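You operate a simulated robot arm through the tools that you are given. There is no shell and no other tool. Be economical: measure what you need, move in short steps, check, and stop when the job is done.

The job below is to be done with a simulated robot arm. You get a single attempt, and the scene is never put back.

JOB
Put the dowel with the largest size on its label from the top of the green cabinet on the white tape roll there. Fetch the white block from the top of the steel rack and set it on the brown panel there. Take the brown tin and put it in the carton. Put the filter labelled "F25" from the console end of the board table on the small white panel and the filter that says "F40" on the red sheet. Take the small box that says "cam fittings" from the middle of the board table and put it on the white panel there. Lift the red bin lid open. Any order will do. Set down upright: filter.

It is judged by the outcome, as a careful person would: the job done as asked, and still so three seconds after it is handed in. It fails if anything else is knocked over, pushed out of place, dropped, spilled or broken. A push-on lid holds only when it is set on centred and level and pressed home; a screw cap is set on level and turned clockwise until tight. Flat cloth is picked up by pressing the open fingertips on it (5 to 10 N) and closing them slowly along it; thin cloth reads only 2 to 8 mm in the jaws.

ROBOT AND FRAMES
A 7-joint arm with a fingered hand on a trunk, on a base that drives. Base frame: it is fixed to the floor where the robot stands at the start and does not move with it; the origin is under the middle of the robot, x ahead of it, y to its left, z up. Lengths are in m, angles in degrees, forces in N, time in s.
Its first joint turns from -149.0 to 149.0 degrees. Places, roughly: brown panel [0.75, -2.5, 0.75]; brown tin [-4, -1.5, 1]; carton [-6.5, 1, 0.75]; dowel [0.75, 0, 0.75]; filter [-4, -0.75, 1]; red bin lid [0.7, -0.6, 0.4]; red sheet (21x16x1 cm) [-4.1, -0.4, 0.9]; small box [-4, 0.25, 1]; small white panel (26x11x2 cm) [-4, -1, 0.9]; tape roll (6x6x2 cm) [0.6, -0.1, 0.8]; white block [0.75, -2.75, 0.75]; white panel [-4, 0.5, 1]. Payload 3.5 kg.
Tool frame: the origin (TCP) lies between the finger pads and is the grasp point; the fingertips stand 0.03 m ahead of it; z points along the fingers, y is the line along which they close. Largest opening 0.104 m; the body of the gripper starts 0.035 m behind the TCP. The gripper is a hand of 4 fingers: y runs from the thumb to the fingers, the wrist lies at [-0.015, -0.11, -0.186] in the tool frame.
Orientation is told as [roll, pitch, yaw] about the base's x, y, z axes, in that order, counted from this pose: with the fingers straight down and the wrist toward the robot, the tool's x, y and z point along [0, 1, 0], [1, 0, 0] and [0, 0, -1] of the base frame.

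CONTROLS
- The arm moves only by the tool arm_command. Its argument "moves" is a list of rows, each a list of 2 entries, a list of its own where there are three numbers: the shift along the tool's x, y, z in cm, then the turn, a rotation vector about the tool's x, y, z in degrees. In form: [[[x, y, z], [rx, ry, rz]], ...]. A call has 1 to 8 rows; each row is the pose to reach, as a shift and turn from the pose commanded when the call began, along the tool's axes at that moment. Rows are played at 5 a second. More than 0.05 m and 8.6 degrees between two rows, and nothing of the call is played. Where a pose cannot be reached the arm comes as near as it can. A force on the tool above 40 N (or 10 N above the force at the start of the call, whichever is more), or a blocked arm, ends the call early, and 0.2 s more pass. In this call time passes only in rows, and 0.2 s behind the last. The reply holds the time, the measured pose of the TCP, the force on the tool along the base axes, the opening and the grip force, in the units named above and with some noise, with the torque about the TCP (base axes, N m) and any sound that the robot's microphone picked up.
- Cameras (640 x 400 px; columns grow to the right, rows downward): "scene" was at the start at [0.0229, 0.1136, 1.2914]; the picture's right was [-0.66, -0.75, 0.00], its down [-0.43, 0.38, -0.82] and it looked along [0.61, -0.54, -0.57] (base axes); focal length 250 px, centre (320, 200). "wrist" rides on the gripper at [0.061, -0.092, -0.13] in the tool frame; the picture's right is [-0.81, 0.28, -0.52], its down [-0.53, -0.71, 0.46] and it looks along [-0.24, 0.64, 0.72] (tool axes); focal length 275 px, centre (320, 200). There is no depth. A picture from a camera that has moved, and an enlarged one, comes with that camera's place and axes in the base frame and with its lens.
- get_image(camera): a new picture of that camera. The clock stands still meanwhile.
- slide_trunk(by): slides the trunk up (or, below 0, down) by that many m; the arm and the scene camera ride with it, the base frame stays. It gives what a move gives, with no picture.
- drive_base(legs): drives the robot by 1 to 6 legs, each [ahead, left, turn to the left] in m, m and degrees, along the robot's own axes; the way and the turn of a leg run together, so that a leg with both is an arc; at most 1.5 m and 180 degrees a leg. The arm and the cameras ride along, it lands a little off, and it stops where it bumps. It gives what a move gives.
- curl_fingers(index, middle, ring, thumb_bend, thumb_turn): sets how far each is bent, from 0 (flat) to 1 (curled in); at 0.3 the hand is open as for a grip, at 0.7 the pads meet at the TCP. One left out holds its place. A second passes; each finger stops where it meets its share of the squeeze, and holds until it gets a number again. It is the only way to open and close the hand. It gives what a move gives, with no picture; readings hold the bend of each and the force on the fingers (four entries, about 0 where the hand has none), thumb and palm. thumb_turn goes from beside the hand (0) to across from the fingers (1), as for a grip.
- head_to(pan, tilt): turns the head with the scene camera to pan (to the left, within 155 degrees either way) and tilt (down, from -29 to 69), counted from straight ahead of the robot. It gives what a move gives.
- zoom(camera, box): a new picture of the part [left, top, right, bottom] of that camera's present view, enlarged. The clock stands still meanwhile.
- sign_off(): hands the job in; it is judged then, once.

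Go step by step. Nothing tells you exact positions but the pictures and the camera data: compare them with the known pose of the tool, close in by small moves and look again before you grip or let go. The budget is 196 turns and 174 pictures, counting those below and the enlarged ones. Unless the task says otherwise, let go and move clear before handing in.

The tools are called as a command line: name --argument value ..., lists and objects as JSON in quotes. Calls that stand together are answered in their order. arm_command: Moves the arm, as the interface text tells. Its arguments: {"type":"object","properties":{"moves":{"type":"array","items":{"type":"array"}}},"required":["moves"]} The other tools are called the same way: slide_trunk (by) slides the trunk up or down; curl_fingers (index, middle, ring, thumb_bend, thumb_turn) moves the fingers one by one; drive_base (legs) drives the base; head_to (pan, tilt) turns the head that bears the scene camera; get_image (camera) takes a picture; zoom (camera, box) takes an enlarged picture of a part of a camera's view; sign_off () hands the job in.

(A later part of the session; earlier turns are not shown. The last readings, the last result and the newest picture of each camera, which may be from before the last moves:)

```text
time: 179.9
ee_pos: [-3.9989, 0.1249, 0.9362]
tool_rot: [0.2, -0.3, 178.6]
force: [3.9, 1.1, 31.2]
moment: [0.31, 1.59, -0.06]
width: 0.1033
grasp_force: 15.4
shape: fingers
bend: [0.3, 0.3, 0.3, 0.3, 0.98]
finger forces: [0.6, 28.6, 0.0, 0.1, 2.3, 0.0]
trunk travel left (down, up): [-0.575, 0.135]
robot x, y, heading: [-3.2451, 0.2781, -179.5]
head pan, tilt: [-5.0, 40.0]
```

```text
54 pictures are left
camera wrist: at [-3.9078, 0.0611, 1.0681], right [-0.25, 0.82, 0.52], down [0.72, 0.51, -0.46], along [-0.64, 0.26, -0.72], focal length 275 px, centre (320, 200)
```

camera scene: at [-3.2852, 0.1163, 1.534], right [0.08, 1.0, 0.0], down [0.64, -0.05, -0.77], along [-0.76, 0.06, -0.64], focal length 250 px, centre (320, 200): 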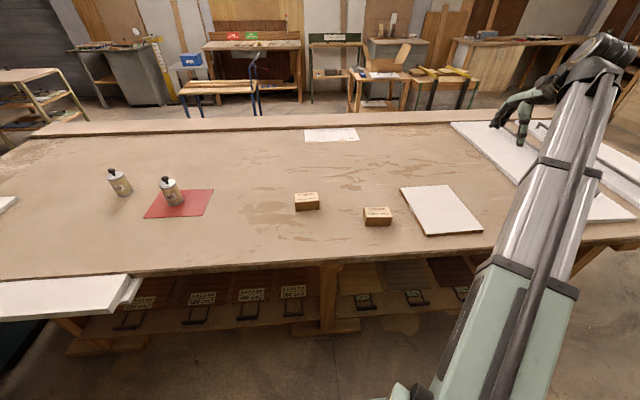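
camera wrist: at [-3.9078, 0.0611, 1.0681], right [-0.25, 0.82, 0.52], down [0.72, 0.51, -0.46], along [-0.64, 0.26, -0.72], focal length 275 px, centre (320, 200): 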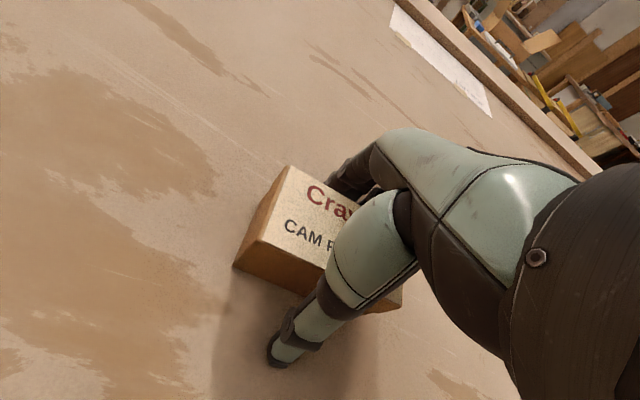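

The middle fingertip touches the table. I'll raise 6 mm and close.

arm_command --moves '[[[0, 0, -0.6], [0, 0, 0]]]'

curl_fingers --index 0.7 --middle 0.7 --ring 0.7 --thumb_bend 0.7

get_image --camera "wrist"

```text
time: 180.3
ee_pos: [-3.9989, 0.1232, 0.9386]
tool_rot: [0.2, 0.3, 178.5]
force: [2.3, 1.1, 10.4]
moment: [0.18, 0.61, -0.11]
width: 0.1031
grasp_force: 5.4
shape: fingers
bend: [0.3, 0.3, 0.3, 0.3, 0.98]
finger forces: [0.0, 10.5, 0.1, 0.0, 0.1, 0.0]
trunk travel left (down, up): [-0.575, 0.135]
robot x, y, heading: [-3.2487, 0.2773, -179.6]
head pan, tilt: [-5.0, 40.0]
```

```text
time: 181.3
ee_pos: [-3.9988, 0.1245, 0.9409]
tool_rot: [0.2, -0.1, 178.5]
force: [-9.6, 1.5, 38.1]
moment: [-0.23, 1.44, 0.04]
width: 0.0501
grasp_force: 34.0
shape: fingers
bend: [0.47, 0.35, 0.56, 0.59, 0.95]
finger forces: [28.7, 8.1, 9.2, 0.0, 22.4, 0.1]
trunk travel left (down, up): [-0.575, 0.135]
robot x, y, heading: [-3.2527, 0.2749, -179.6]
head pan, tilt: [-5.0, 40.0]
```

```text
53 pictures are left
camera wrist: at [-3.9089, 0.0608, 1.0734], right [-0.25, 0.82, 0.51], down [0.73, 0.51, -0.46], along [-0.64, 0.26, -0.72], focal length 275 px, centre (320, 200)
```

wrist: 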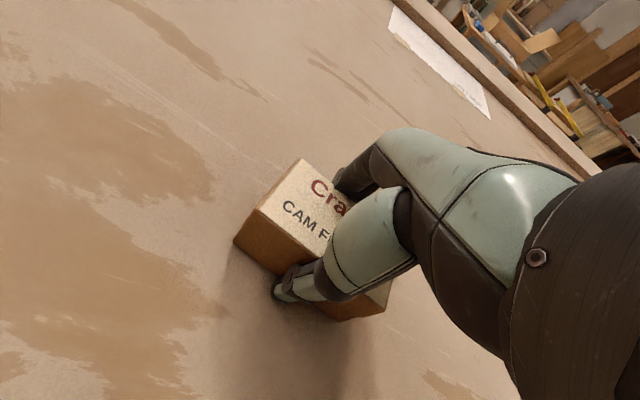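

arm_command --moves '[[[0, 0, -1.5], [0, 0, 0]], [[0, 0, -4], [0, 0, 0]], [[0, 0, -8], [0, 0, 0]]]'

zoom --camera "scene" --box '[260, 130, 400, 240]'

```text
time: 182.1
ee_pos: [-4.0012, 0.1219, 1.0197]
tool_rot: [0.2, 0.2, 178.5]
force: [-0.6, 0.4, -1.5]
moment: [0.03, -0.01, 0.04]
width: 0.0463
grasp_force: 16.9
shape: fingers
bend: [0.51, 0.4, 0.57, 0.58, 0.94]
finger forces: [9.8, 0.0, 7.6, 0.0, 17.1, 0.0]
trunk travel left (down, up): [-0.575, 0.135]
robot x, y, heading: [-3.2517, 0.2741, -179.7]
head pan, tilt: [-5.0, 40.0]
```

```text
3.64 times, centred on (330, 185) of scene
camera zoom: at [-3.2851, 0.1163, 1.5338], right [0.08, 1.0, 0.0], down [0.64, -0.05, -0.77], along [-0.76, 0.06, -0.64], focal length 909 px, centre (284, 254)
```

zoom: 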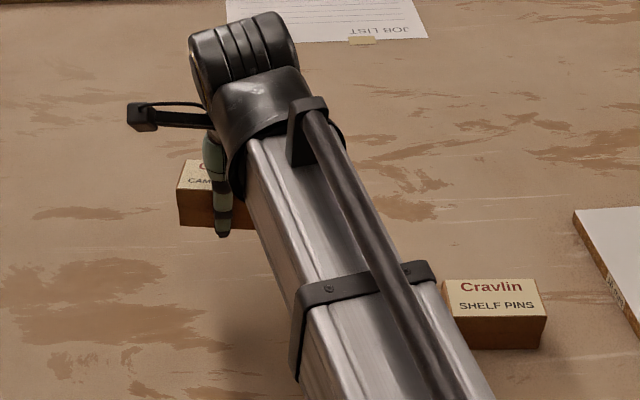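

Held level. I'll raise a bit more and carry it over the white panel, clear of the other box.

arm_command --moves '[[[0, 0, -3.5], [0, 0, 0]], [[-3, -0.3, -6], [0, 0, 0]], [[-7.5, -0.7, -7], [0, 0, 0]], [[-12, -1.1, -7], [0, 0, 0]], [[-16.5, -1.5, -7], [0, 0, 0]], [[-21, -1.9, -7], [0, 0, 0]], [[-25.5, -2.3, -7], [0, 0, 0]]]'

arm_command --moves '[[[-4.5, -0.4, 0], [0, 0, 0]], [[-9, -0.8, 0], [0, 0, 0]], [[-13.5, -1.2, 0], [0, 0, 0]], [[-18, -1.6, 0], [0, 0, 0]], [[-23.2, -2.05, 0], [0, 0, 0]]]'

get_image --camera "wrist"

```text
time: 183.7
ee_pos: [-3.9708, 0.3747, 1.0883]
tool_rot: [0.2, 0.2, 178.6]
force: [0.5, -0.3, -2.6]
moment: [0.0, -0.01, 0.01]
width: 0.0463
grasp_force: 17.3
shape: fingers
bend: [0.51, 0.4, 0.57, 0.58, 0.94]
finger forces: [9.8, 0.1, 7.5, 0.0, 16.9, 0.1]
trunk travel left (down, up): [-0.575, 0.135]
robot x, y, heading: [-3.2476, 0.2795, -179.7]
head pan, tilt: [-5.0, 40.0]
```

```text
refused: row 5 steps farther than a row can; nothing moved
```

```text
51 pictures are left
camera wrist: at [-3.8825, 0.3131, 1.2187], right [-0.26, 0.82, 0.51], down [0.73, 0.51, -0.45], along [-0.64, 0.26, -0.73], focal length 275 px, centre (320, 200)
```

wrist: 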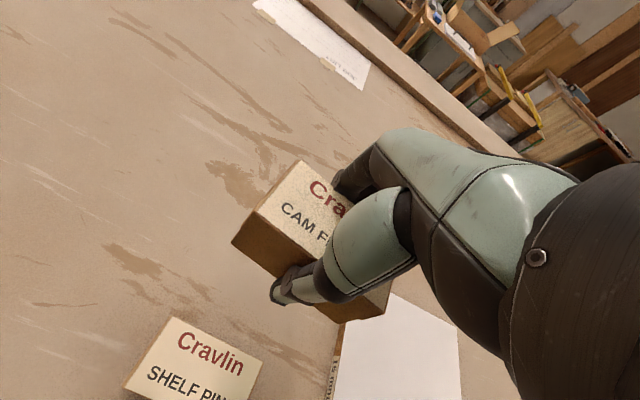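

arm_command --moves '[[[-4.5, -0.4, 0], [0, 0, 0]], [[-9, -0.8, 0], [0, 0, 0]], [[-13.5, -1.2, 0], [0, 0, 0]], [[-18, -1.6, 0], [0, 0, 0]], [[-22, -1.95, 0], [0, 0, 0]], [[-23.2, -2.05, 1], [0, 0, 0]], [[-23.2, -2.05, 5], [0, 0, 0]]]'

get_image --camera "wrist"

get_image --camera "scene"

```text
time: 185.3
ee_pos: [-3.945, 0.6091, 1.0387]
tool_rot: [0.3, 0.2, 178.5]
force: [-0.1, 0.1, -2.8]
moment: [0.03, 0.0, 0.02]
width: 0.0464
grasp_force: 17.7
shape: fingers
bend: [0.51, 0.4, 0.57, 0.58, 0.94]
finger forces: [9.7, 0.0, 7.5, 0.0, 16.8, 0.0]
trunk travel left (down, up): [-0.575, 0.135]
robot x, y, heading: [-3.242, 0.2737, -179.5]
head pan, tilt: [-5.0, 40.0]
```

```text
50 pictures are left
camera wrist: at [-3.8558, 0.5462, 1.1695], right [-0.26, 0.82, 0.51], down [0.73, 0.51, -0.45], along [-0.64, 0.26, -0.73], focal length 275 px, centre (320, 200)
```

wrist: 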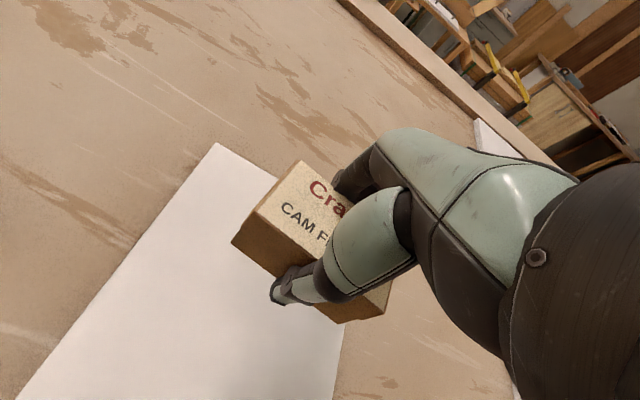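

```text
49 pictures are left
camera scene: at [-3.2855, 0.1165, 1.534], right [0.08, 1.0, 0.0], down [0.64, -0.05, -0.77], along [-0.76, 0.06, -0.64], focal length 250 px, centre (320, 200)
```

scene: 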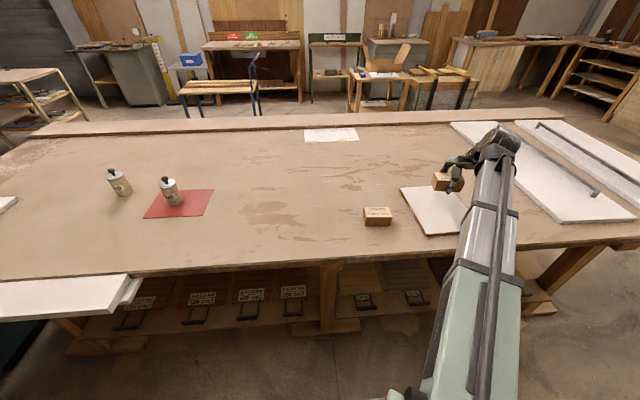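

The box is above the panel's middle. I'll lower gently.

arm_command --moves '[[[0, 0, 3.5], [0, 0, 0]], [[0, 0, 6.5], [0, 0, 0]], [[0, 0, 7.2], [0, 0, 0]], [[0, 0, 7.7], [0, 0, 0]]]'

zoom --camera "scene" --box '[390, 130, 510, 250]'

```text
time: 186.3
ee_pos: [-3.9451, 0.6096, 0.9621]
tool_rot: [0.2, 0.2, 178.5]
force: [-0.7, 0.6, -2.1]
moment: [-0.07, -0.01, 0.02]
width: 0.046
grasp_force: 17.2
shape: fingers
bend: [0.51, 0.4, 0.57, 0.58, 0.94]
finger forces: [9.6, 0.0, 7.5, 0.0, 16.9, 0.0]
trunk travel left (down, up): [-0.575, 0.135]
robot x, y, heading: [-3.2478, 0.2787, -179.8]
head pan, tilt: [-5.0, 40.0]
```

```text
3.33 times, centred on (450, 190) of scene
camera zoom: at [-3.2855, 0.1165, 1.534], right [0.08, 1.0, 0.0], down [0.64, -0.05, -0.77], along [-0.76, 0.06, -0.64], focal length 833 px, centre (-113, 233)
```

zoom: 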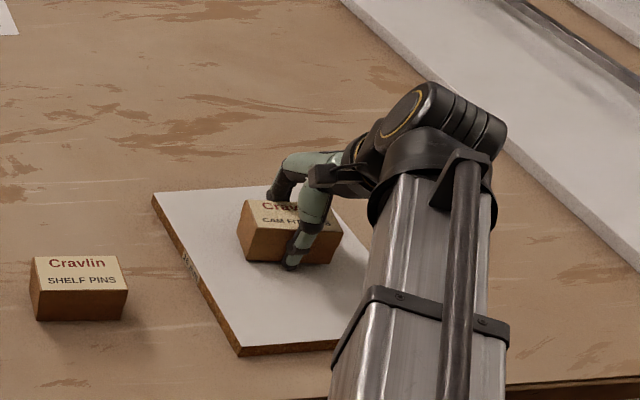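

arm_command --moves '[[[0, 0, 0.3], [0, 0, 0]], [[0, 0, 0.6], [0, 0, 0]], [[0, 0, 0.8], [0, 0, 0]]]'

```text
time: 187.2
ee_pos: [-3.9457, 0.6081, 0.9595]
tool_rot: [0.1, -0.5, 178.3]
force: [0.6, 0.4, 22.3]
moment: [-0.15, 0.57, -0.05]
width: 0.0461
grasp_force: 29.5
shape: fingers
bend: [0.51, 0.4, 0.58, 0.58, 0.94]
finger forces: [25.2, 4.1, 7.5, 0.0, 21.7, 0.0]
trunk travel left (down, up): [-0.575, 0.135]
robot x, y, heading: [-3.2508, 0.2787, -179.5]
head pan, tilt: [-5.0, 40.0]
stopped in row 3: the force on the tool passed its limit at 44 N (the readings are from after the stop); the commanded pose is now the measured one
```

Contact. I'll release and rise.

curl_fingers --index 0.4 --middle 0.35 --ring 0.42 --thumb_bend 0.45

curl_fingers --index 0.3 --middle 0.3 --ring 0.3 --thumb_bend 0.3

arm_command --moves '[[[0, 0, -4], [0, 0, 0]], [[0, 0, -8], [0, 0, 0]], [[0, 0, -12], [0, 0, 0]], [[1, -3, -15.5], [0, 0, 0]], [[3, -5, -19], [0, 0, 0]], [[6, -7, -22], [0, 0, 0]], [[10, -8, -24], [0, 0, 0]], [[14, -9, -26], [0, 0, 0]]]'

get_image --camera "scene"

```text
time: 188.2
ee_pos: [-3.944, 0.6081, 0.9578]
tool_rot: [0.1, -0.4, 178.4]
force: [8.9, -3.2, 31.9]
moment: [-0.36, 0.91, 0.15]
width: 0.0587
grasp_force: 16.2
shape: fingers
bend: [0.49, 0.35, 0.42, 0.45, 0.97]
finger forces: [31.5, 0.1, 0.0, 0.1, 0.3, 0.0]
trunk travel left (down, up): [-0.575, 0.135]
robot x, y, heading: [-3.2503, 0.2797, -179.7]
head pan, tilt: [-5.0, 40.0]
```

```text
time: 189.2
ee_pos: [-3.9433, 0.609, 0.9587]
tool_rot: [0.0, -0.5, 178.4]
force: [11.8, -3.4, 32.2]
moment: [-0.44, 0.88, 0.21]
width: 0.0789
grasp_force: 16.6
shape: fingers
bend: [0.48, 0.3, 0.3, 0.3, 0.97]
finger forces: [32.6, 0.0, 0.1, 0.0, 0.0, 0.0]
trunk travel left (down, up): [-0.575, 0.135]
robot x, y, heading: [-3.246, 0.2749, -179.4]
head pan, tilt: [-5.0, 40.0]
```

```text
time: 191.0
ee_pos: [-3.8585, 0.4661, 1.215]
tool_rot: [0.2, -0.1, 178.5]
force: [0.2, 0.1, 0.7]
moment: [0.04, 0.0, 0.0]
width: 0.1029
grasp_force: 0.0
shape: fingers
bend: [0.3, 0.3, 0.3, 0.3, 0.97]
finger forces: [0.0, 0.1, 0.0, 0.0, 0.0, 0.1]
trunk travel left (down, up): [-0.575, 0.135]
robot x, y, heading: [-3.2482, 0.279, -179.5]
head pan, tilt: [-5.0, 40.0]
```

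```text
47 pictures are left
camera scene: at [-3.2852, 0.116, 1.5339], right [0.08, 1.0, 0.0], down [0.64, -0.05, -0.77], along [-0.76, 0.06, -0.64], focal length 250 px, centre (320, 200)
```

scene: 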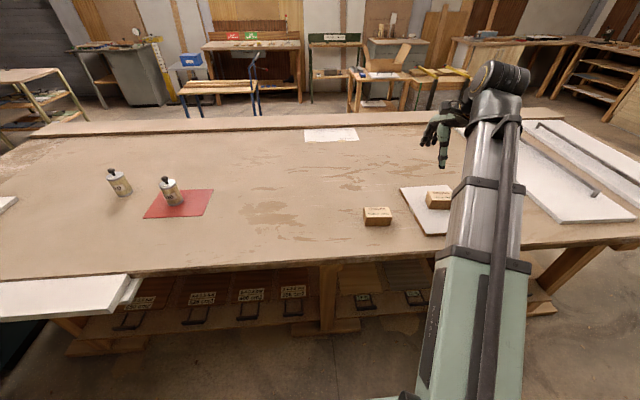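

The box is on the white panel. Last is the brown tin on the pedestal at about (-4.0, -1.55), so I'll drive back there.

drive_base --legs '[[0, 1.45, 0], [0, 0.4, 0]]'

head_to --pan 15 --tilt 40

get_image --camera "scene"

get_image --camera "wrist"

```text
time: 200.1
ee_pos: [-3.8408, -1.3576, 1.2148]
tool_rot: [0.1, -0.2, 178.9]
force: [0.1, -0.1, 0.2]
moment: [0.02, -0.02, 0.0]
width: 0.1027
grasp_force: 0.0
shape: fingers
bend: [0.3, 0.3, 0.3, 0.3, 0.97]
finger forces: [0.1, 0.0, 0.0, 0.0, 0.0, 0.0]
trunk travel left (down, up): [-0.575, 0.135]
robot x, y, heading: [-3.2316, -1.5396, -179.2]
head pan, tilt: [-5.0, 40.0]
```

```text
time: 200.9
ee_pos: [-3.8415, -1.3568, 1.2152]
tool_rot: [0.2, -0.2, 179.0]
force: [0.1, 0.2, 0.2]
moment: [0.01, -0.03, 0.04]
width: 0.1029
grasp_force: 0.0
shape: fingers
bend: [0.3, 0.3, 0.3, 0.3, 0.97]
finger forces: [0.0, 0.0, 0.0, 0.0, 0.0, 0.0]
trunk travel left (down, up): [-0.575, 0.135]
robot x, y, heading: [-3.2291, -1.5401, -179.2]
head pan, tilt: [15.0, 40.0]
```

```text
46 pictures are left
camera scene: at [-3.2617, -1.7318, 1.534], right [-0.27, 0.96, 0.0], down [0.62, 0.17, -0.77], along [-0.74, -0.21, -0.64], focal length 250 px, centre (320, 200)
```

scene: 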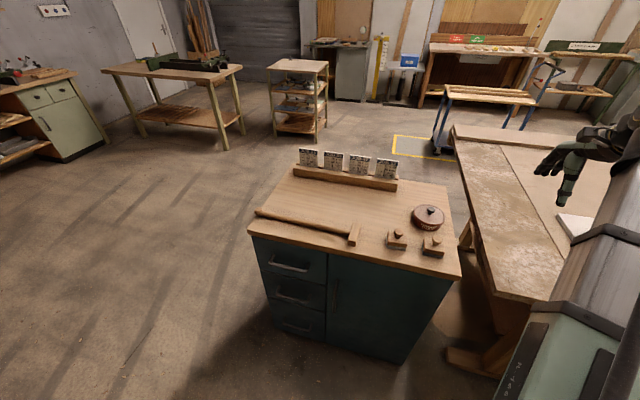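

```text
45 pictures are left
camera wrist: at [-3.7503, -1.4195, 1.3453], right [-0.26, 0.82, 0.52], down [0.72, 0.52, -0.46], along [-0.64, 0.25, -0.72], focal length 275 px, centre (320, 200)
```

wrist: 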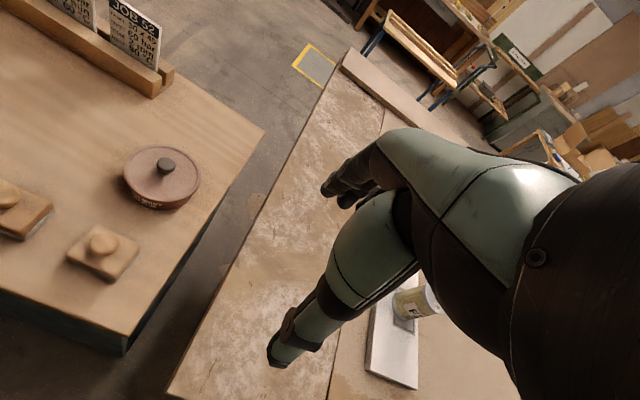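

zoom --camera "scene" --box '[380, 190, 480, 260]'

zoom --camera "wrist" --box '[100, 130, 230, 230]'

```text
5.71 times, centred on (430, 225) of scene
camera zoom: at [-3.2617, -1.7318, 1.534], right [-0.27, 0.96, 0.0], down [0.62, 0.17, -0.77], along [-0.74, -0.21, -0.64], focal length 1429 px, centre (-309, 57)
```

zoom: 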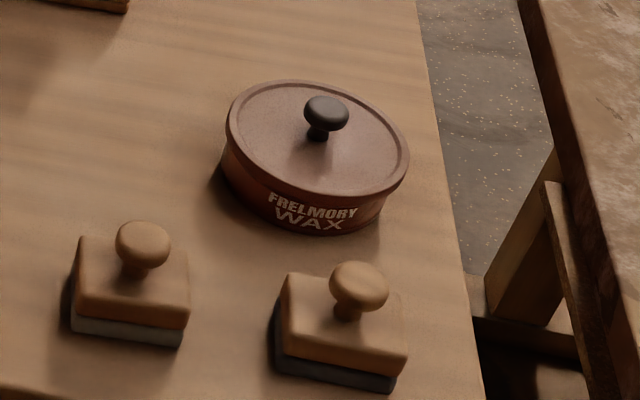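

```text
4.00 times, centred on (165, 180) of wrist
camera zoom: at [-3.7503, -1.4195, 1.3453], right [-0.26, 0.82, 0.52], down [0.72, 0.52, -0.46], along [-0.64, 0.25, -0.72], focal length 1101 px, centre (940, 280)
```

zoom: 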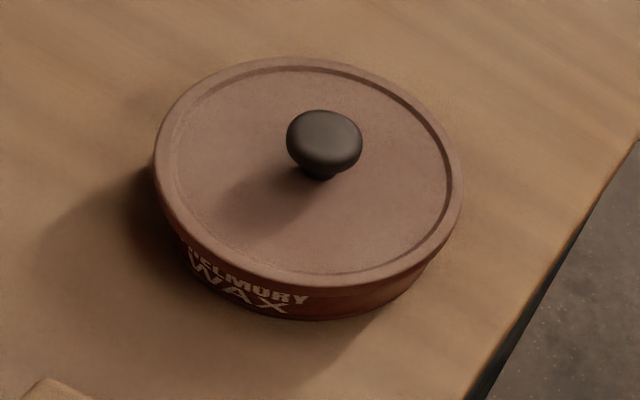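

It's the "Frelmory Wax" tin, about 11.4 cm wide, so I must lift it by its mushroom knob. The knob's head is centred at about (-4.001, -1.535, 0.938). I'll move above it.

arm_command --moves '[[[3, 2.6, 1], [0, 0, 0]], [[6, 5.2, 2], [0, 0, 0]], [[9, 7.8, 4], [0, 0, 0]], [[12, 10.4, 7], [0, 0, 0]], [[15, 13, 10], [0, 0, 0]], [[18.1, 15.7, 13], [0, 0, 0]], [[18.1, 15.7, 17.3], [0, 0, 0]]]'

get_image --camera "wrist"

```text
refused: row 6 steps farther than a row can; nothing moved
```

```text
42 pictures are left
camera wrist: at [-3.7503, -1.4195, 1.3453], right [-0.26, 0.82, 0.52], down [0.72, 0.52, -0.46], along [-0.64, 0.25, -0.72], focal length 275 px, centre (320, 200)
```

wrist: 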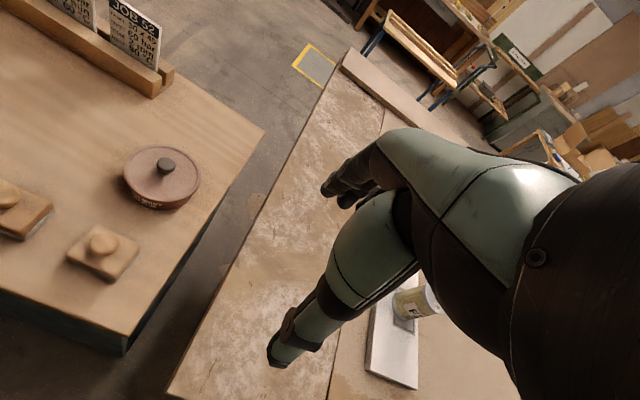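

arm_command --moves '[[[3, 2.6, 1], [0, 0, 0]], [[6, 5.2, 2], [0, 0, 0]], [[9, 7.8, 3.5], [0, 0, 0]], [[12, 10.4, 5.5], [0, 0, 0]], [[15, 13, 7.5], [0, 0, 0]], [[18.1, 15.7, 9.5], [0, 0, 0]], [[18.1, 15.7, 13.5], [0, 0, 0]], [[18.1, 15.7, 17.3], [0, 0, 0]]]'

get_image --camera "wrist"

```text
time: 202.8
ee_pos: [-4.0009, -1.5343, 1.0422]
tool_rot: [0.2, -0.2, 178.9]
force: [0.0, -0.2, -0.3]
moment: [0.02, 0.01, 0.04]
width: 0.1029
grasp_force: 0.1
shape: fingers
bend: [0.3, 0.3, 0.3, 0.3, 0.97]
finger forces: [0.1, 0.0, 0.0, 0.1, 0.0, 0.1]
trunk travel left (down, up): [-0.575, 0.135]
robot x, y, heading: [-3.2296, -1.5419, -179.1]
head pan, tilt: [15.0, 40.0]
```

```text
41 pictures are left
camera wrist: at [-3.9092, -1.5961, 1.1725], right [-0.26, 0.82, 0.52], down [0.72, 0.52, -0.46], along [-0.64, 0.25, -0.72], focal length 275 px, centre (320, 200)
```

wrist: 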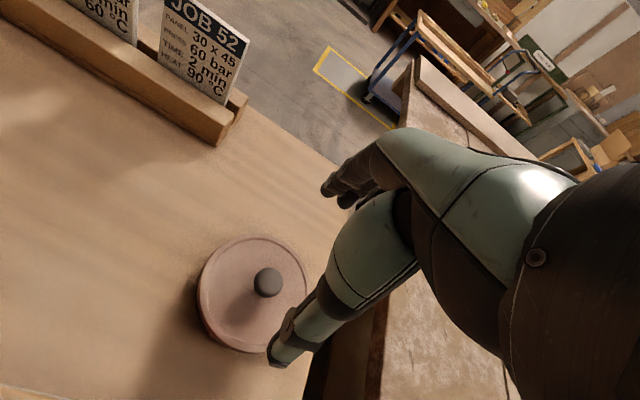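

arm_command --moves '[[[0, 0, 3.5], [0, 0, 0]], [[0, 0, 7], [0, 0, 0]], [[0, 0, 9.3], [0, 0, 0]]]'

curl_fingers --index 0.8 --middle 0.8 --thumb_bend 0.8

zoom --camera "wrist" --box '[200, 160, 400, 340]'

```text
time: 203.6
ee_pos: [-4.0009, -1.5362, 0.9492]
tool_rot: [0.3, -0.2, 178.8]
force: [-0.2, -0.2, 1.1]
moment: [0.0, -0.03, 0.0]
width: 0.1028
grasp_force: 0.0
shape: fingers
bend: [0.3, 0.3, 0.3, 0.3, 0.97]
finger forces: [0.0, 0.0, 0.1, 0.1, 0.1, 0.1]
trunk travel left (down, up): [-0.575, 0.135]
robot x, y, heading: [-3.2266, -1.5429, -179.1]
head pan, tilt: [15.0, 40.0]
```

```text
time: 204.5
ee_pos: [-4.0006, -1.5377, 0.9535]
tool_rot: [0.3, -0.9, 178.9]
force: [0.8, 0.2, 21.6]
moment: [-0.26, 1.14, 0.04]
width: 0.0291
grasp_force: 22.8
shape: fingers
bend: [0.51, 0.4, 0.3, 0.71, 0.96]
finger forces: [24.1, 9.0, 0.0, 0.1, 12.1, 0.1]
trunk travel left (down, up): [-0.575, 0.135]
robot x, y, heading: [-3.2321, -1.541, -179.2]
head pan, tilt: [15.0, 40.0]
stopped: the force on the tool passed its limit at 41 N (the readings are from after the stop); the commanded pose is now the measured one
```

```text
2.22 times, centred on (300, 250) of wrist
camera zoom: at [-3.9097, -1.5993, 1.0831], right [-0.25, 0.82, 0.52], down [0.72, 0.52, -0.47], along [-0.65, 0.25, -0.72], focal length 612 px, centre (364, 89)
```

zoom: 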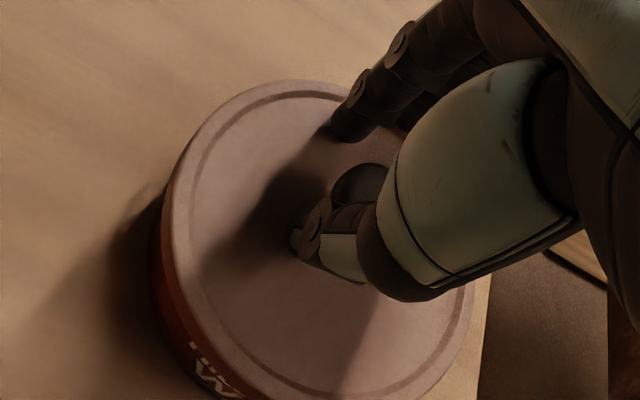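

The fingertips jam on the lid. I'll open a little, raise 7 mm and close again.

curl_fingers --index 0.4 --middle 0.35 --thumb_bend 0.5

arm_command --moves '[[[0, 0, -0.6], [0, 0, 0]]]'

curl_fingers --index 0.62 --middle 0.62 --thumb_bend 0.68

zoom --camera "wrist" --box '[200, 160, 400, 340]'

```text
time: 205.6
ee_pos: [-4.0042, -1.5368, 0.9542]
tool_rot: [0.3, -1.0, 178.9]
force: [-6.4, -0.6, 25.1]
moment: [-0.28, -0.42, -0.08]
width: 0.0518
grasp_force: 13.0
shape: fingers
bend: [0.4, 0.35, 0.3, 0.6, 0.97]
finger forces: [0.1, 0.0, 0.0, 0.0, 25.6, 0.0]
trunk travel left (down, up): [-0.575, 0.135]
robot x, y, heading: [-3.227, -1.5442, -179.1]
head pan, tilt: [15.0, 40.0]
stopped: the force on the tool passed its limit at 40 N (the readings are from after the stop); the commanded pose is now the measured one
```

```text
time: 206.0
ee_pos: [-4.0016, -1.5368, 0.9557]
tool_rot: [0.2, -0.5, 178.7]
force: [-0.2, -0.4, 0.6]
moment: [-0.01, 0.02, -0.02]
width: 0.0648
grasp_force: 0.0
shape: fingers
bend: [0.4, 0.35, 0.3, 0.5, 0.97]
finger forces: [0.1, 0.0, 0.1, 0.0, 0.0, 0.0]
trunk travel left (down, up): [-0.575, 0.135]
robot x, y, heading: [-3.2323, -1.5437, -179.2]
head pan, tilt: [15.0, 40.0]
```

```text
time: 207.0
ee_pos: [-4.003, -1.5371, 0.9566]
tool_rot: [0.2, -0.6, 178.7]
force: [1.9, -0.2, -2.8]
moment: [0.0, 0.01, -0.02]
width: 0.0174
grasp_force: 1.0
shape: fingers
bend: [0.62, 0.62, 0.3, 0.65, 0.97]
finger forces: [0.1, 0.1, 0.0, 0.1, 2.0, 0.1]
trunk travel left (down, up): [-0.575, 0.135]
robot x, y, heading: [-3.2271, -1.5387, -179.1]
head pan, tilt: [15.0, 40.0]
```

```text
2.22 times, centred on (300, 250) of wrist
camera zoom: at [-3.9115, -1.5995, 1.0875], right [-0.25, 0.82, 0.52], down [0.72, 0.52, -0.47], along [-0.65, 0.25, -0.72], focal length 612 px, centre (364, 89)
```

zoom: 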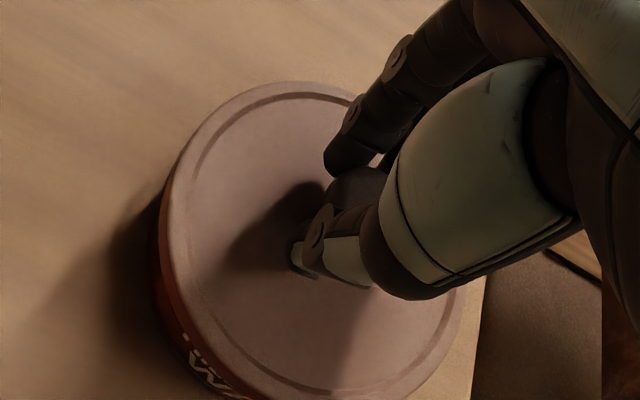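

curl_fingers --index 0.8 --middle 0.8 --thumb_bend 0.8

arm_command --moves '[[[0, 0, -0.5], [0, 0, 0]], [[0, 0, -1], [0, 0, 0]], [[0, 0, -2], [0, 0, 0]]]'

zoom --camera "scene" --box '[370, 150, 490, 260]'

```text
time: 208.0
ee_pos: [-4.0033, -1.5359, 0.9566]
tool_rot: [0.2, -0.7, 178.8]
force: [0.3, 0.5, -3.5]
moment: [-0.06, -0.1, 0.03]
width: 0.0081
grasp_force: 17.7
shape: fingers
bend: [0.73, 0.72, 0.3, 0.69, 0.93]
finger forces: [9.0, 9.6, 0.0, 0.0, 16.7, 0.0]
trunk travel left (down, up): [-0.575, 0.135]
robot x, y, heading: [-3.23, -1.5441, -179.2]
head pan, tilt: [15.0, 40.0]
```

```text
time: 208.8
ee_pos: [-4.0016, -1.5362, 0.9772]
tool_rot: [0.2, -0.6, 178.8]
force: [-0.1, 1.2, -0.3]
moment: [-0.01, -0.01, -0.01]
width: 0.0005
grasp_force: 18.4
shape: fingers
bend: [0.74, 0.73, 0.3, 0.74, 0.91]
finger forces: [6.0, 14.4, 0.0, 0.1, 16.5, 0.1]
trunk travel left (down, up): [-0.575, 0.135]
robot x, y, heading: [-3.2269, -1.542, -179.2]
head pan, tilt: [15.0, 40.0]
heard: snap
```

```text
3.64 times, centred on (430, 205) of scene
camera zoom: at [-3.2617, -1.7319, 1.534], right [-0.27, 0.96, 0.0], down [0.62, 0.18, -0.77], along [-0.74, -0.21, -0.64], focal length 909 px, centre (-80, 182)
```

zoom: 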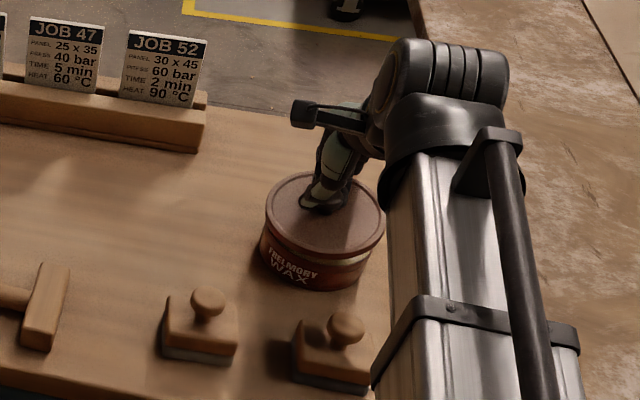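

I heard a snap: the knob has pulled the push-on lid up. I'll set it straight back down and press it home, then take the tin by its body instead.

arm_command --moves '[[[0, 0, 1.0], [0, 0, 0]], [[0, 0, 1.7], [0, 0, 0]], [[0, 0, 2.0], [0, 0, 0]], [[0, 0, 2.2], [0, 0, 0]], [[0, 0, 2.5], [0, 0, 0]]]'

zoom --camera "scene" --box '[390, 180, 470, 240]'

```text
time: 210.0
ee_pos: [-4.0022, -1.5364, 0.9511]
tool_rot: [0.2, -0.7, 178.7]
force: [-1.0, 1.3, 7.4]
moment: [-0.05, 0.13, 0.08]
width: 0.0001
grasp_force: 20.5
shape: fingers
bend: [0.74, 0.73, 0.3, 0.76, 0.91]
finger forces: [14.4, 13.0, 0.0, 0.1, 13.5, 0.1]
trunk travel left (down, up): [-0.575, 0.135]
robot x, y, heading: [-3.2332, -1.541, -179.0]
head pan, tilt: [15.0, 40.0]
```

```text
6.67 times, centred on (430, 210) of scene
camera zoom: at [-3.2611, -1.7319, 1.5341], right [-0.27, 0.96, 0.0], down [0.62, 0.17, -0.77], along [-0.74, -0.21, -0.64], focal length 1667 px, centre (-413, 133)
```

zoom: 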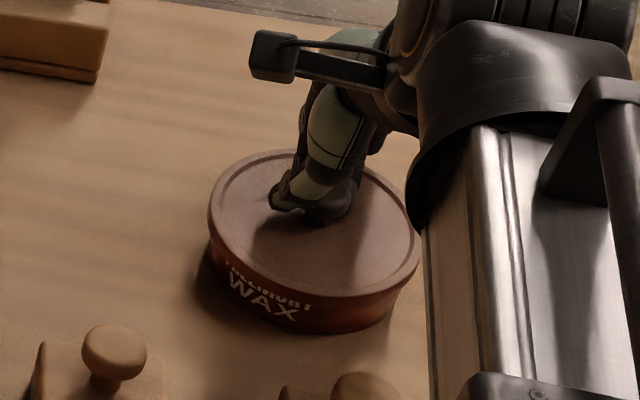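

arm_command --moves '[[[0, 0, 0.3], [0, 0, 0]], [[0, 0, 0.6], [0, 0, 0]], [[0, 0, 0.9], [0, 0, 0]]]'

zoom --camera "wrist" --box '[200, 160, 400, 340]'

```text
time: 210.6
ee_pos: [-4.0033, -1.5373, 0.9512]
tool_rot: [0.3, -1.3, 178.9]
force: [1.2, 1.5, 20.8]
moment: [-0.22, 0.02, 0.14]
width: 0.0
grasp_force: 31.1
shape: fingers
bend: [0.74, 0.73, 0.3, 0.77, 0.91]
finger forces: [21.8, 16.0, 0.0, 0.0, 24.2, 0.0]
trunk travel left (down, up): [-0.575, 0.135]
robot x, y, heading: [-3.2298, -1.5405, -179.1]
head pan, tilt: [15.0, 40.0]
stopped in row 3: the force on the tool passed its limit at 42 N (the readings are from after the stop); the commanded pose is now the measured one
```

```text
2.22 times, centred on (300, 250) of wrist
camera zoom: at [-3.9104, -1.5988, 1.0809], right [-0.25, 0.82, 0.52], down [0.71, 0.52, -0.47], along [-0.66, 0.25, -0.71], focal length 612 px, centre (364, 89)
```

zoom: 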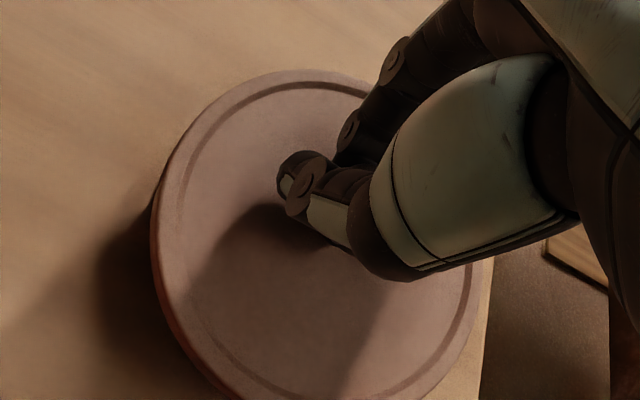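

I pressed to 42 N but heard no snap. I'll release, lift, and inspect the lid.

curl_fingers --index 0.5 --middle 0.5 --thumb_bend 0.5

arm_command --moves '[[[0, 0, -2], [0, 0, 0]], [[0, 0, -6], [0, 0, 0]], [[0, 0, -10], [0, 0, 0]], [[-4, 0, -12], [0, 0, 0]]]'

zoom --camera "scene" --box '[380, 180, 480, 250]'

zoom --camera "wrist" --box '[150, 180, 350, 400]'

```text
time: 211.1
ee_pos: [-4.0052, -1.5388, 0.9565]
tool_rot: [0.6, -1.9, 178.9]
force: [4.5, -4.7, 34.2]
moment: [-0.12, 0.28, 0.0]
width: 0.0301
grasp_force: 17.2
shape: fingers
bend: [0.73, 0.56, 0.3, 0.51, 0.97]
finger forces: [22.6, 9.7, 0.0, 0.1, 2.7, 0.0]
trunk travel left (down, up): [-0.575, 0.135]
robot x, y, heading: [-3.2299, -1.5415, -179.1]
head pan, tilt: [15.0, 40.0]
stopped: the force on the tool passed its limit at 43 N (the readings are from after the stop); the commanded pose is now the measured one
```

```text
time: 212.1
ee_pos: [-4.0044, -1.4971, 1.071]
tool_rot: [0.4, -1.4, 178.8]
force: [0.7, 1.0, -0.5]
moment: [0.0, 0.04, -0.02]
width: 0.0516
grasp_force: 0.1
shape: fingers
bend: [0.5, 0.5, 0.3, 0.5, 0.97]
finger forces: [0.0, 0.0, 0.1, 0.0, 0.0, 0.1]
trunk travel left (down, up): [-0.575, 0.135]
robot x, y, heading: [-3.2274, -1.5402, -179.3]
head pan, tilt: [15.0, 40.0]
```

```text
5.71 times, centred on (430, 215) of scene
camera zoom: at [-3.2617, -1.7319, 1.5339], right [-0.27, 0.96, 0.0], down [0.62, 0.18, -0.77], along [-0.74, -0.21, -0.64], focal length 1429 px, centre (-309, 114)
```

zoom: 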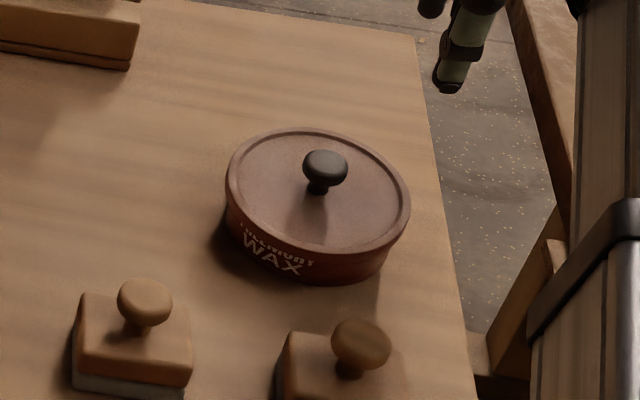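

```text
1.82 times, centred on (250, 290) of wrist
camera zoom: at [-3.9093, -1.5596, 1.2001], right [-0.25, 0.82, 0.52], down [0.71, 0.52, -0.48], along [-0.66, 0.25, -0.71], focal length 500 px, centre (447, 36)
```

zoom: 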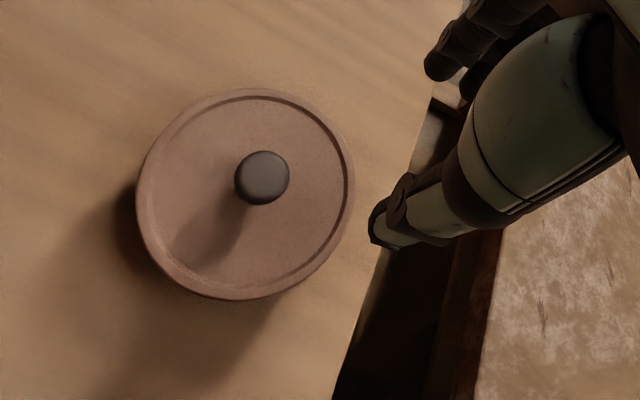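

The lid sits level and centred again, and the tin is in place. Now I'll open the hand wider than normal to span the tin's body.

curl_fingers --index 0.12 --middle 0.12 --ring 0.12 --thumb_bend 0.12

arm_command --moves '[[[2, 0, 1.5], [-0.7, 0, 0]], [[3.9, -0.3, 3], [-1.4, 0, 0]], [[3.9, -0.3, 6.5], [-1.4, 0, 0]]]'

get_image --camera "wrist"

```text
time: 213.1
ee_pos: [-4.0017, -1.4973, 1.0706]
tool_rot: [0.4, -1.4, 178.8]
force: [-0.9, 0.1, 0.6]
moment: [-0.02, 0.02, 0.0]
width: 0.1419
grasp_force: 0.0
shape: fingers
bend: [0.12, 0.12, 0.12, 0.12, 0.97]
finger forces: [0.0, 0.0, 0.0, 0.0, 0.0, 0.0]
trunk travel left (down, up): [-0.575, 0.135]
robot x, y, heading: [-3.2339, -1.5426, -179.0]
head pan, tilt: [15.0, 40.0]
```

```text
time: 213.9
ee_pos: [-4.0015, -1.5369, 1.0059]
tool_rot: [0.4, -2.9, 178.8]
force: [0.2, -0.4, 0.2]
moment: [0.0, 0.04, -0.03]
width: 0.1422
grasp_force: 0.1
shape: fingers
bend: [0.12, 0.12, 0.12, 0.12, 0.97]
finger forces: [0.0, 0.0, 0.1, 0.1, 0.1, 0.1]
trunk travel left (down, up): [-0.575, 0.135]
robot x, y, heading: [-3.2303, -1.5449, -179.3]
head pan, tilt: [15.0, 40.0]
```

```text
33 pictures are left
camera wrist: at [-3.9051, -1.5986, 1.1323], right [-0.23, 0.82, 0.52], down [0.7, 0.51, -0.49], along [-0.67, 0.25, -0.69], focal length 275 px, centre (320, 200)
```

wrist: 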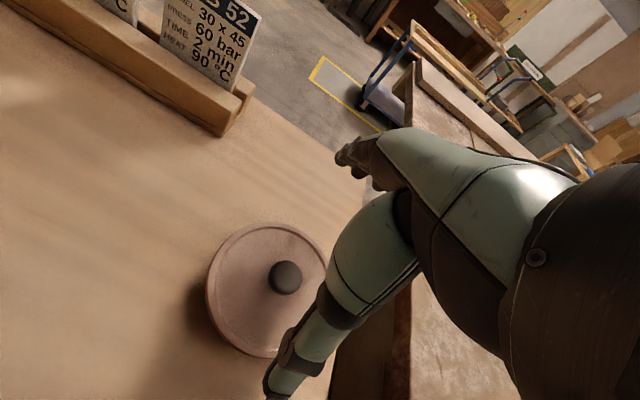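

arm_command --moves '[[[0, 0.2, 2], [1.5, 0, 0]], [[0, 0.4, 4], [2.9, 0, 0]], [[0, 0.4, 6], [2.9, 0, 0]], [[0, 0.4, 7.4], [2.9, 0, 0]]]'

get_image --camera "wrist"

```text
time: 214.9
ee_pos: [-4.0098, -1.5378, 0.9326]
tool_rot: [0.3, 0.3, 178.7]
force: [-0.1, 0.3, 0.5]
moment: [0.02, 0.0, -0.01]
width: 0.142
grasp_force: 0.1
shape: fingers
bend: [0.12, 0.12, 0.12, 0.12, 0.97]
finger forces: [0.1, 0.1, 0.1, 0.1, 0.0, 0.0]
trunk travel left (down, up): [-0.575, 0.135]
robot x, y, heading: [-3.2307, -1.5378, -179.0]
head pan, tilt: [15.0, 40.0]
```

```text
32 pictures are left
camera wrist: at [-3.9196, -1.5988, 1.0638], right [-0.26, 0.82, 0.51], down [0.73, 0.51, -0.46], along [-0.64, 0.25, -0.73], focal length 275 px, centre (320, 200)
```

wrist: 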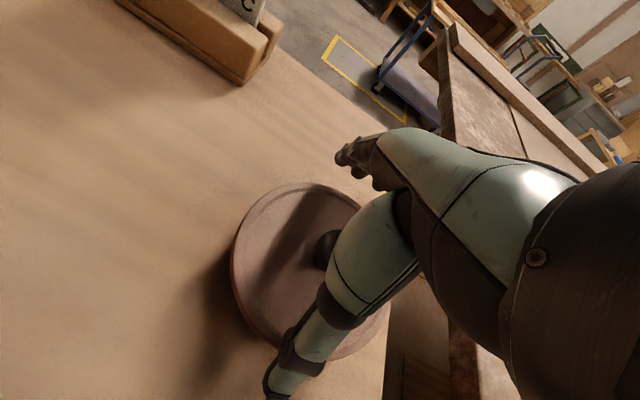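

arm_command --moves '[[[0, -0.6, 0.4], [0, 0, 0]], [[0, -0.7, 0.9], [0, 0, 0]], [[0, -0.7, 1.3], [0, 0, 0]], [[0, -0.7, 1.6], [0, 0, 0]]]'

curl_fingers --index 0.6 --middle 0.6 --ring 0.6 --thumb_bend 0.6

get_image --camera "wrist"

```text
time: 215.9
ee_pos: [-4.0025, -1.5369, 0.9169]
tool_rot: [0.5, 0.0, 178.8]
force: [0.1, -0.2, 3.2]
moment: [-0.03, -0.14, 0.01]
width: 0.1432
grasp_force: 1.1
shape: fingers
bend: [0.12, 0.12, 0.12, 0.11, 0.97]
finger forces: [0.4, 0.0, 0.0, 0.0, 1.7, 0.0]
trunk travel left (down, up): [-0.575, 0.135]
robot x, y, heading: [-3.2327, -1.5418, -179.3]
head pan, tilt: [15.0, 40.0]
```

```text
time: 216.9
ee_pos: [-4.0029, -1.5371, 0.9177]
tool_rot: [0.4, -0.1, 178.8]
force: [-3.6, 2.5, 21.2]
moment: [-0.06, -0.33, 0.34]
width: 0.1246
grasp_force: 34.4
shape: fingers
bend: [0.18, 0.33, 0.36, 0.22, 0.96]
finger forces: [16.7, 8.8, 9.1, 0.1, 35.3, 0.0]
trunk travel left (down, up): [-0.575, 0.135]
robot x, y, heading: [-3.2297, -1.5395, -179.1]
head pan, tilt: [15.0, 40.0]
```

```text
31 pictures are left
camera wrist: at [-3.9121, -1.5987, 1.0492], right [-0.26, 0.82, 0.51], down [0.72, 0.51, -0.46], along [-0.64, 0.25, -0.73], focal length 275 px, centre (320, 200)
```

wrist: 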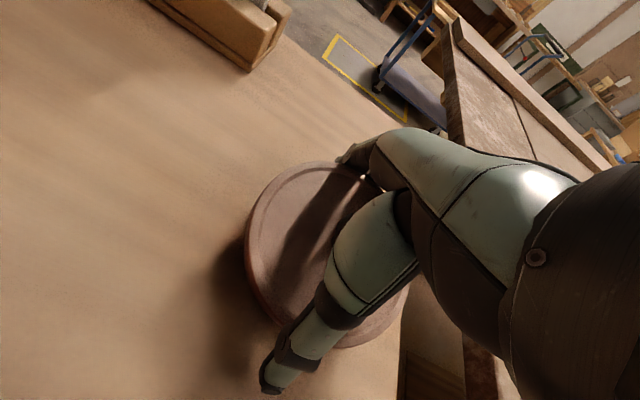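

Gripped around the body at about 35 N. I'll lift 3 cm slowly and check.

arm_command --moves '[[[0, 0, -0.6], [0, 0, 0]], [[0, 0, -1.2], [0, 0, 0]], [[0, 0, -2.0], [0, 0, 0]], [[0, 0, -3.2], [0, 0, 0]]]'

zoom --camera "scene" --box '[380, 160, 480, 250]'

```text
time: 217.9
ee_pos: [-4.0019, -1.5374, 0.9468]
tool_rot: [0.4, 0.2, 178.9]
force: [-0.4, 0.2, -4.0]
moment: [-0.01, 0.02, 0.03]
width: 0.119
grasp_force: 21.8
shape: fingers
bend: [0.19, 0.37, 0.41, 0.31, 0.95]
finger forces: [11.6, 5.4, 5.2, 0.1, 20.5, 0.0]
trunk travel left (down, up): [-0.575, 0.135]
robot x, y, heading: [-3.2344, -1.5414, -179.3]
head pan, tilt: [15.0, 40.0]
```

```text
4.44 times, centred on (430, 205) of scene
camera zoom: at [-3.2622, -1.732, 1.5339], right [-0.27, 0.96, 0.0], down [0.62, 0.18, -0.77], along [-0.74, -0.21, -0.64], focal length 1111 px, centre (-169, 178)
```

zoom: 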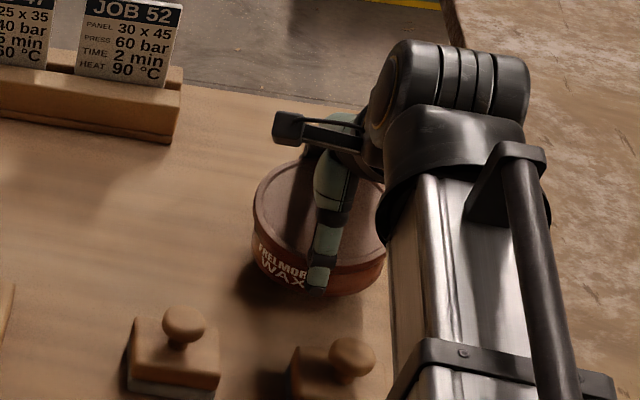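

The whole tin lifts cleanly with the lid on. I'll raise it high and drive around the south end of the table to the far aisle.

arm_command --moves '[[[0, 0, -4], [0, 0, 0]], [[0, 0, -8], [0, 0, 0]], [[0, 0, -12], [0, 0, 0]], [[0, 0, -16], [0, 0, 0]], [[0, -2, -20], [0, 0, 0]], [[0, -4, -24], [0, 0, 0]], [[0, -6, -28], [0, 0, 0]], [[0, -8, -31], [0, 0, 0]]]'

drive_base --legs '[[0, 1.15, 0]]'

head_to --pan -10 --tilt 22

get_image --camera "scene"

```text
time: 219.7
ee_pos: [-3.9225, -1.5376, 1.2592]
tool_rot: [0.4, 0.2, 178.7]
force: [0.5, 0.0, -5.4]
moment: [-0.01, 0.0, -0.01]
width: 0.1179
grasp_force: 20.4
shape: fingers
bend: [0.2, 0.37, 0.41, 0.31, 0.95]
finger forces: [10.7, 5.9, 5.4, 0.0, 19.8, 0.0]
trunk travel left (down, up): [-0.575, 0.135]
robot x, y, heading: [-3.2312, -1.5424, -179.2]
head pan, tilt: [15.0, 40.0]
```

```text
time: 225.7
ee_pos: [-3.8926, -2.7337, 1.2582]
tool_rot: [0.3, 0.2, -179.8]
force: [0.0, 0.2, -5.7]
moment: [-0.03, 0.03, 0.01]
width: 0.1176
grasp_force: 20.8
shape: fingers
bend: [0.2, 0.37, 0.41, 0.31, 0.95]
finger forces: [10.6, 5.8, 5.4, 0.0, 19.5, 0.0]
trunk travel left (down, up): [-0.575, 0.135]
robot x, y, heading: [-3.1989, -2.7205, -177.9]
head pan, tilt: [15.0, 40.0]
```

```text
time: 226.6
ee_pos: [-3.8922, -2.7333, 1.2592]
tool_rot: [0.3, 0.3, -179.8]
force: [0.5, 0.7, -6.4]
moment: [-0.01, 0.02, -0.02]
width: 0.1175
grasp_force: 20.8
shape: fingers
bend: [0.2, 0.37, 0.41, 0.31, 0.95]
finger forces: [10.7, 5.9, 5.4, 0.0, 19.5, 0.0]
trunk travel left (down, up): [-0.575, 0.135]
robot x, y, heading: [-3.1984, -2.7174, -177.8]
head pan, tilt: [-10.0, 22.0]
```

```text
29 pictures are left
camera scene: at [-3.2375, -2.8738, 1.562], right [0.14, 0.99, 0.0], down [0.37, -0.05, -0.93], along [-0.92, 0.13, -0.38], focal length 250 px, centre (320, 200)
```

scene: 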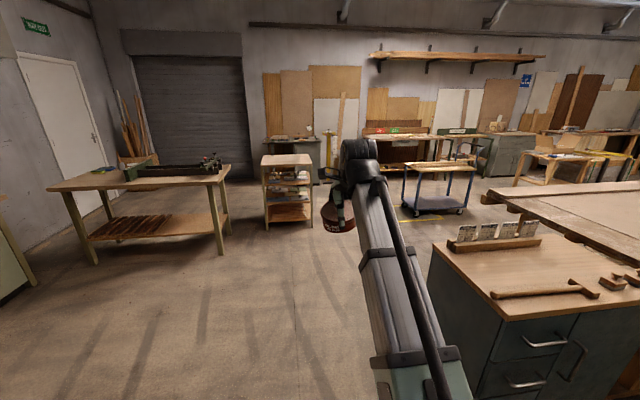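

drive_base --legs '[[1.2, -0.02, -2.2], [1.15, -0.15, 0], [0, -1.2, 0]]'

head_to --pan -40 --tilt 25

get_image --camera "scene"

```text
time: 244.0
ee_pos: [-6.2857, -1.3842, 1.2596]
tool_rot: [0.4, 0.2, 178.0]
force: [-0.2, 0.1, -5.4]
moment: [0.0, 0.04, -0.04]
width: 0.1172
grasp_force: 20.4
shape: fingers
bend: [0.2, 0.37, 0.41, 0.31, 0.95]
finger forces: [10.4, 5.9, 5.3, 0.1, 19.3, 0.0]
trunk travel left (down, up): [-0.575, 0.135]
robot x, y, heading: [-5.591, -1.3977, -179.8]
head pan, tilt: [-10.0, 22.0]
```

```text
time: 244.9
ee_pos: [-6.2843, -1.384, 1.2592]
tool_rot: [0.4, 0.1, 178.0]
force: [0.3, -0.6, -5.2]
moment: [0.0, 0.02, 0.0]
width: 0.1174
grasp_force: 20.0
shape: fingers
bend: [0.2, 0.37, 0.41, 0.31, 0.95]
finger forces: [10.4, 6.0, 5.3, 0.0, 19.3, 0.0]
trunk travel left (down, up): [-0.575, 0.135]
robot x, y, heading: [-5.5943, -1.3952, -179.6]
head pan, tilt: [-40.0, 25.0]
```

```text
28 pictures are left
camera scene: at [-5.6163, -1.5066, 1.5573], right [0.64, 0.77, 0.0], down [0.32, -0.27, -0.91], along [-0.69, 0.58, -0.42], focal length 250 px, centre (320, 200)
```

scene: 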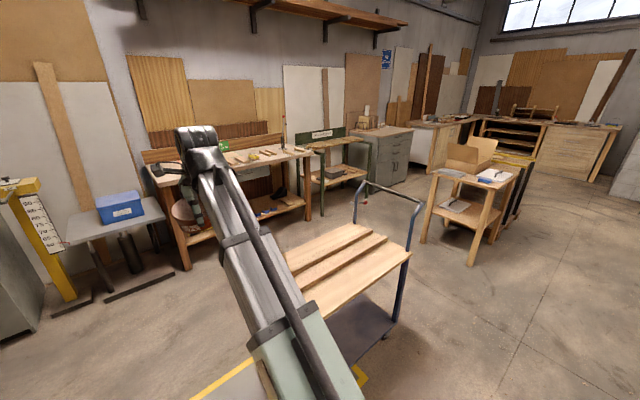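

drive_base --legs '[[0, -1.45, 0], [0, -0.75, 0]]'

head_to --pan -10 --tilt 40

get_image --camera "scene"

```text
time: 255.9
ee_pos: [-6.3187, 0.8168, 1.2586]
tool_rot: [0.5, 0.3, 179.5]
force: [0.1, 0.1, -5.3]
moment: [0.0, -0.01, 0.0]
width: 0.1172
grasp_force: 20.5
shape: fingers
bend: [0.2, 0.37, 0.41, 0.31, 0.95]
finger forces: [10.5, 5.9, 5.2, 0.0, 19.2, 0.0]
trunk travel left (down, up): [-0.575, 0.135]
robot x, y, heading: [-5.6241, 0.8267, -178.2]
head pan, tilt: [-40.0, 25.0]
```

```text
time: 256.8
ee_pos: [-6.32, 0.8162, 1.2588]
tool_rot: [0.3, 0.2, 179.5]
force: [0.2, -0.5, -5.0]
moment: [-0.02, 0.02, 0.07]
width: 0.1172
grasp_force: 20.4
shape: fingers
bend: [0.2, 0.37, 0.41, 0.31, 0.95]
finger forces: [10.4, 5.9, 5.4, 0.1, 19.3, 0.0]
trunk travel left (down, up): [-0.575, 0.135]
robot x, y, heading: [-5.6241, 0.8236, -178.1]
head pan, tilt: [-10.0, 40.0]
```

```text
27 pictures are left
camera scene: at [-5.6586, 0.6681, 1.534], right [0.15, 0.99, 0.0], down [0.64, -0.09, -0.77], along [-0.76, 0.11, -0.64], focal length 250 px, centre (320, 200)
```

scene: 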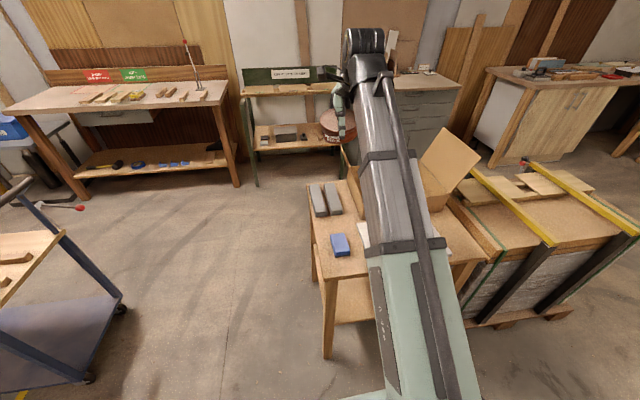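

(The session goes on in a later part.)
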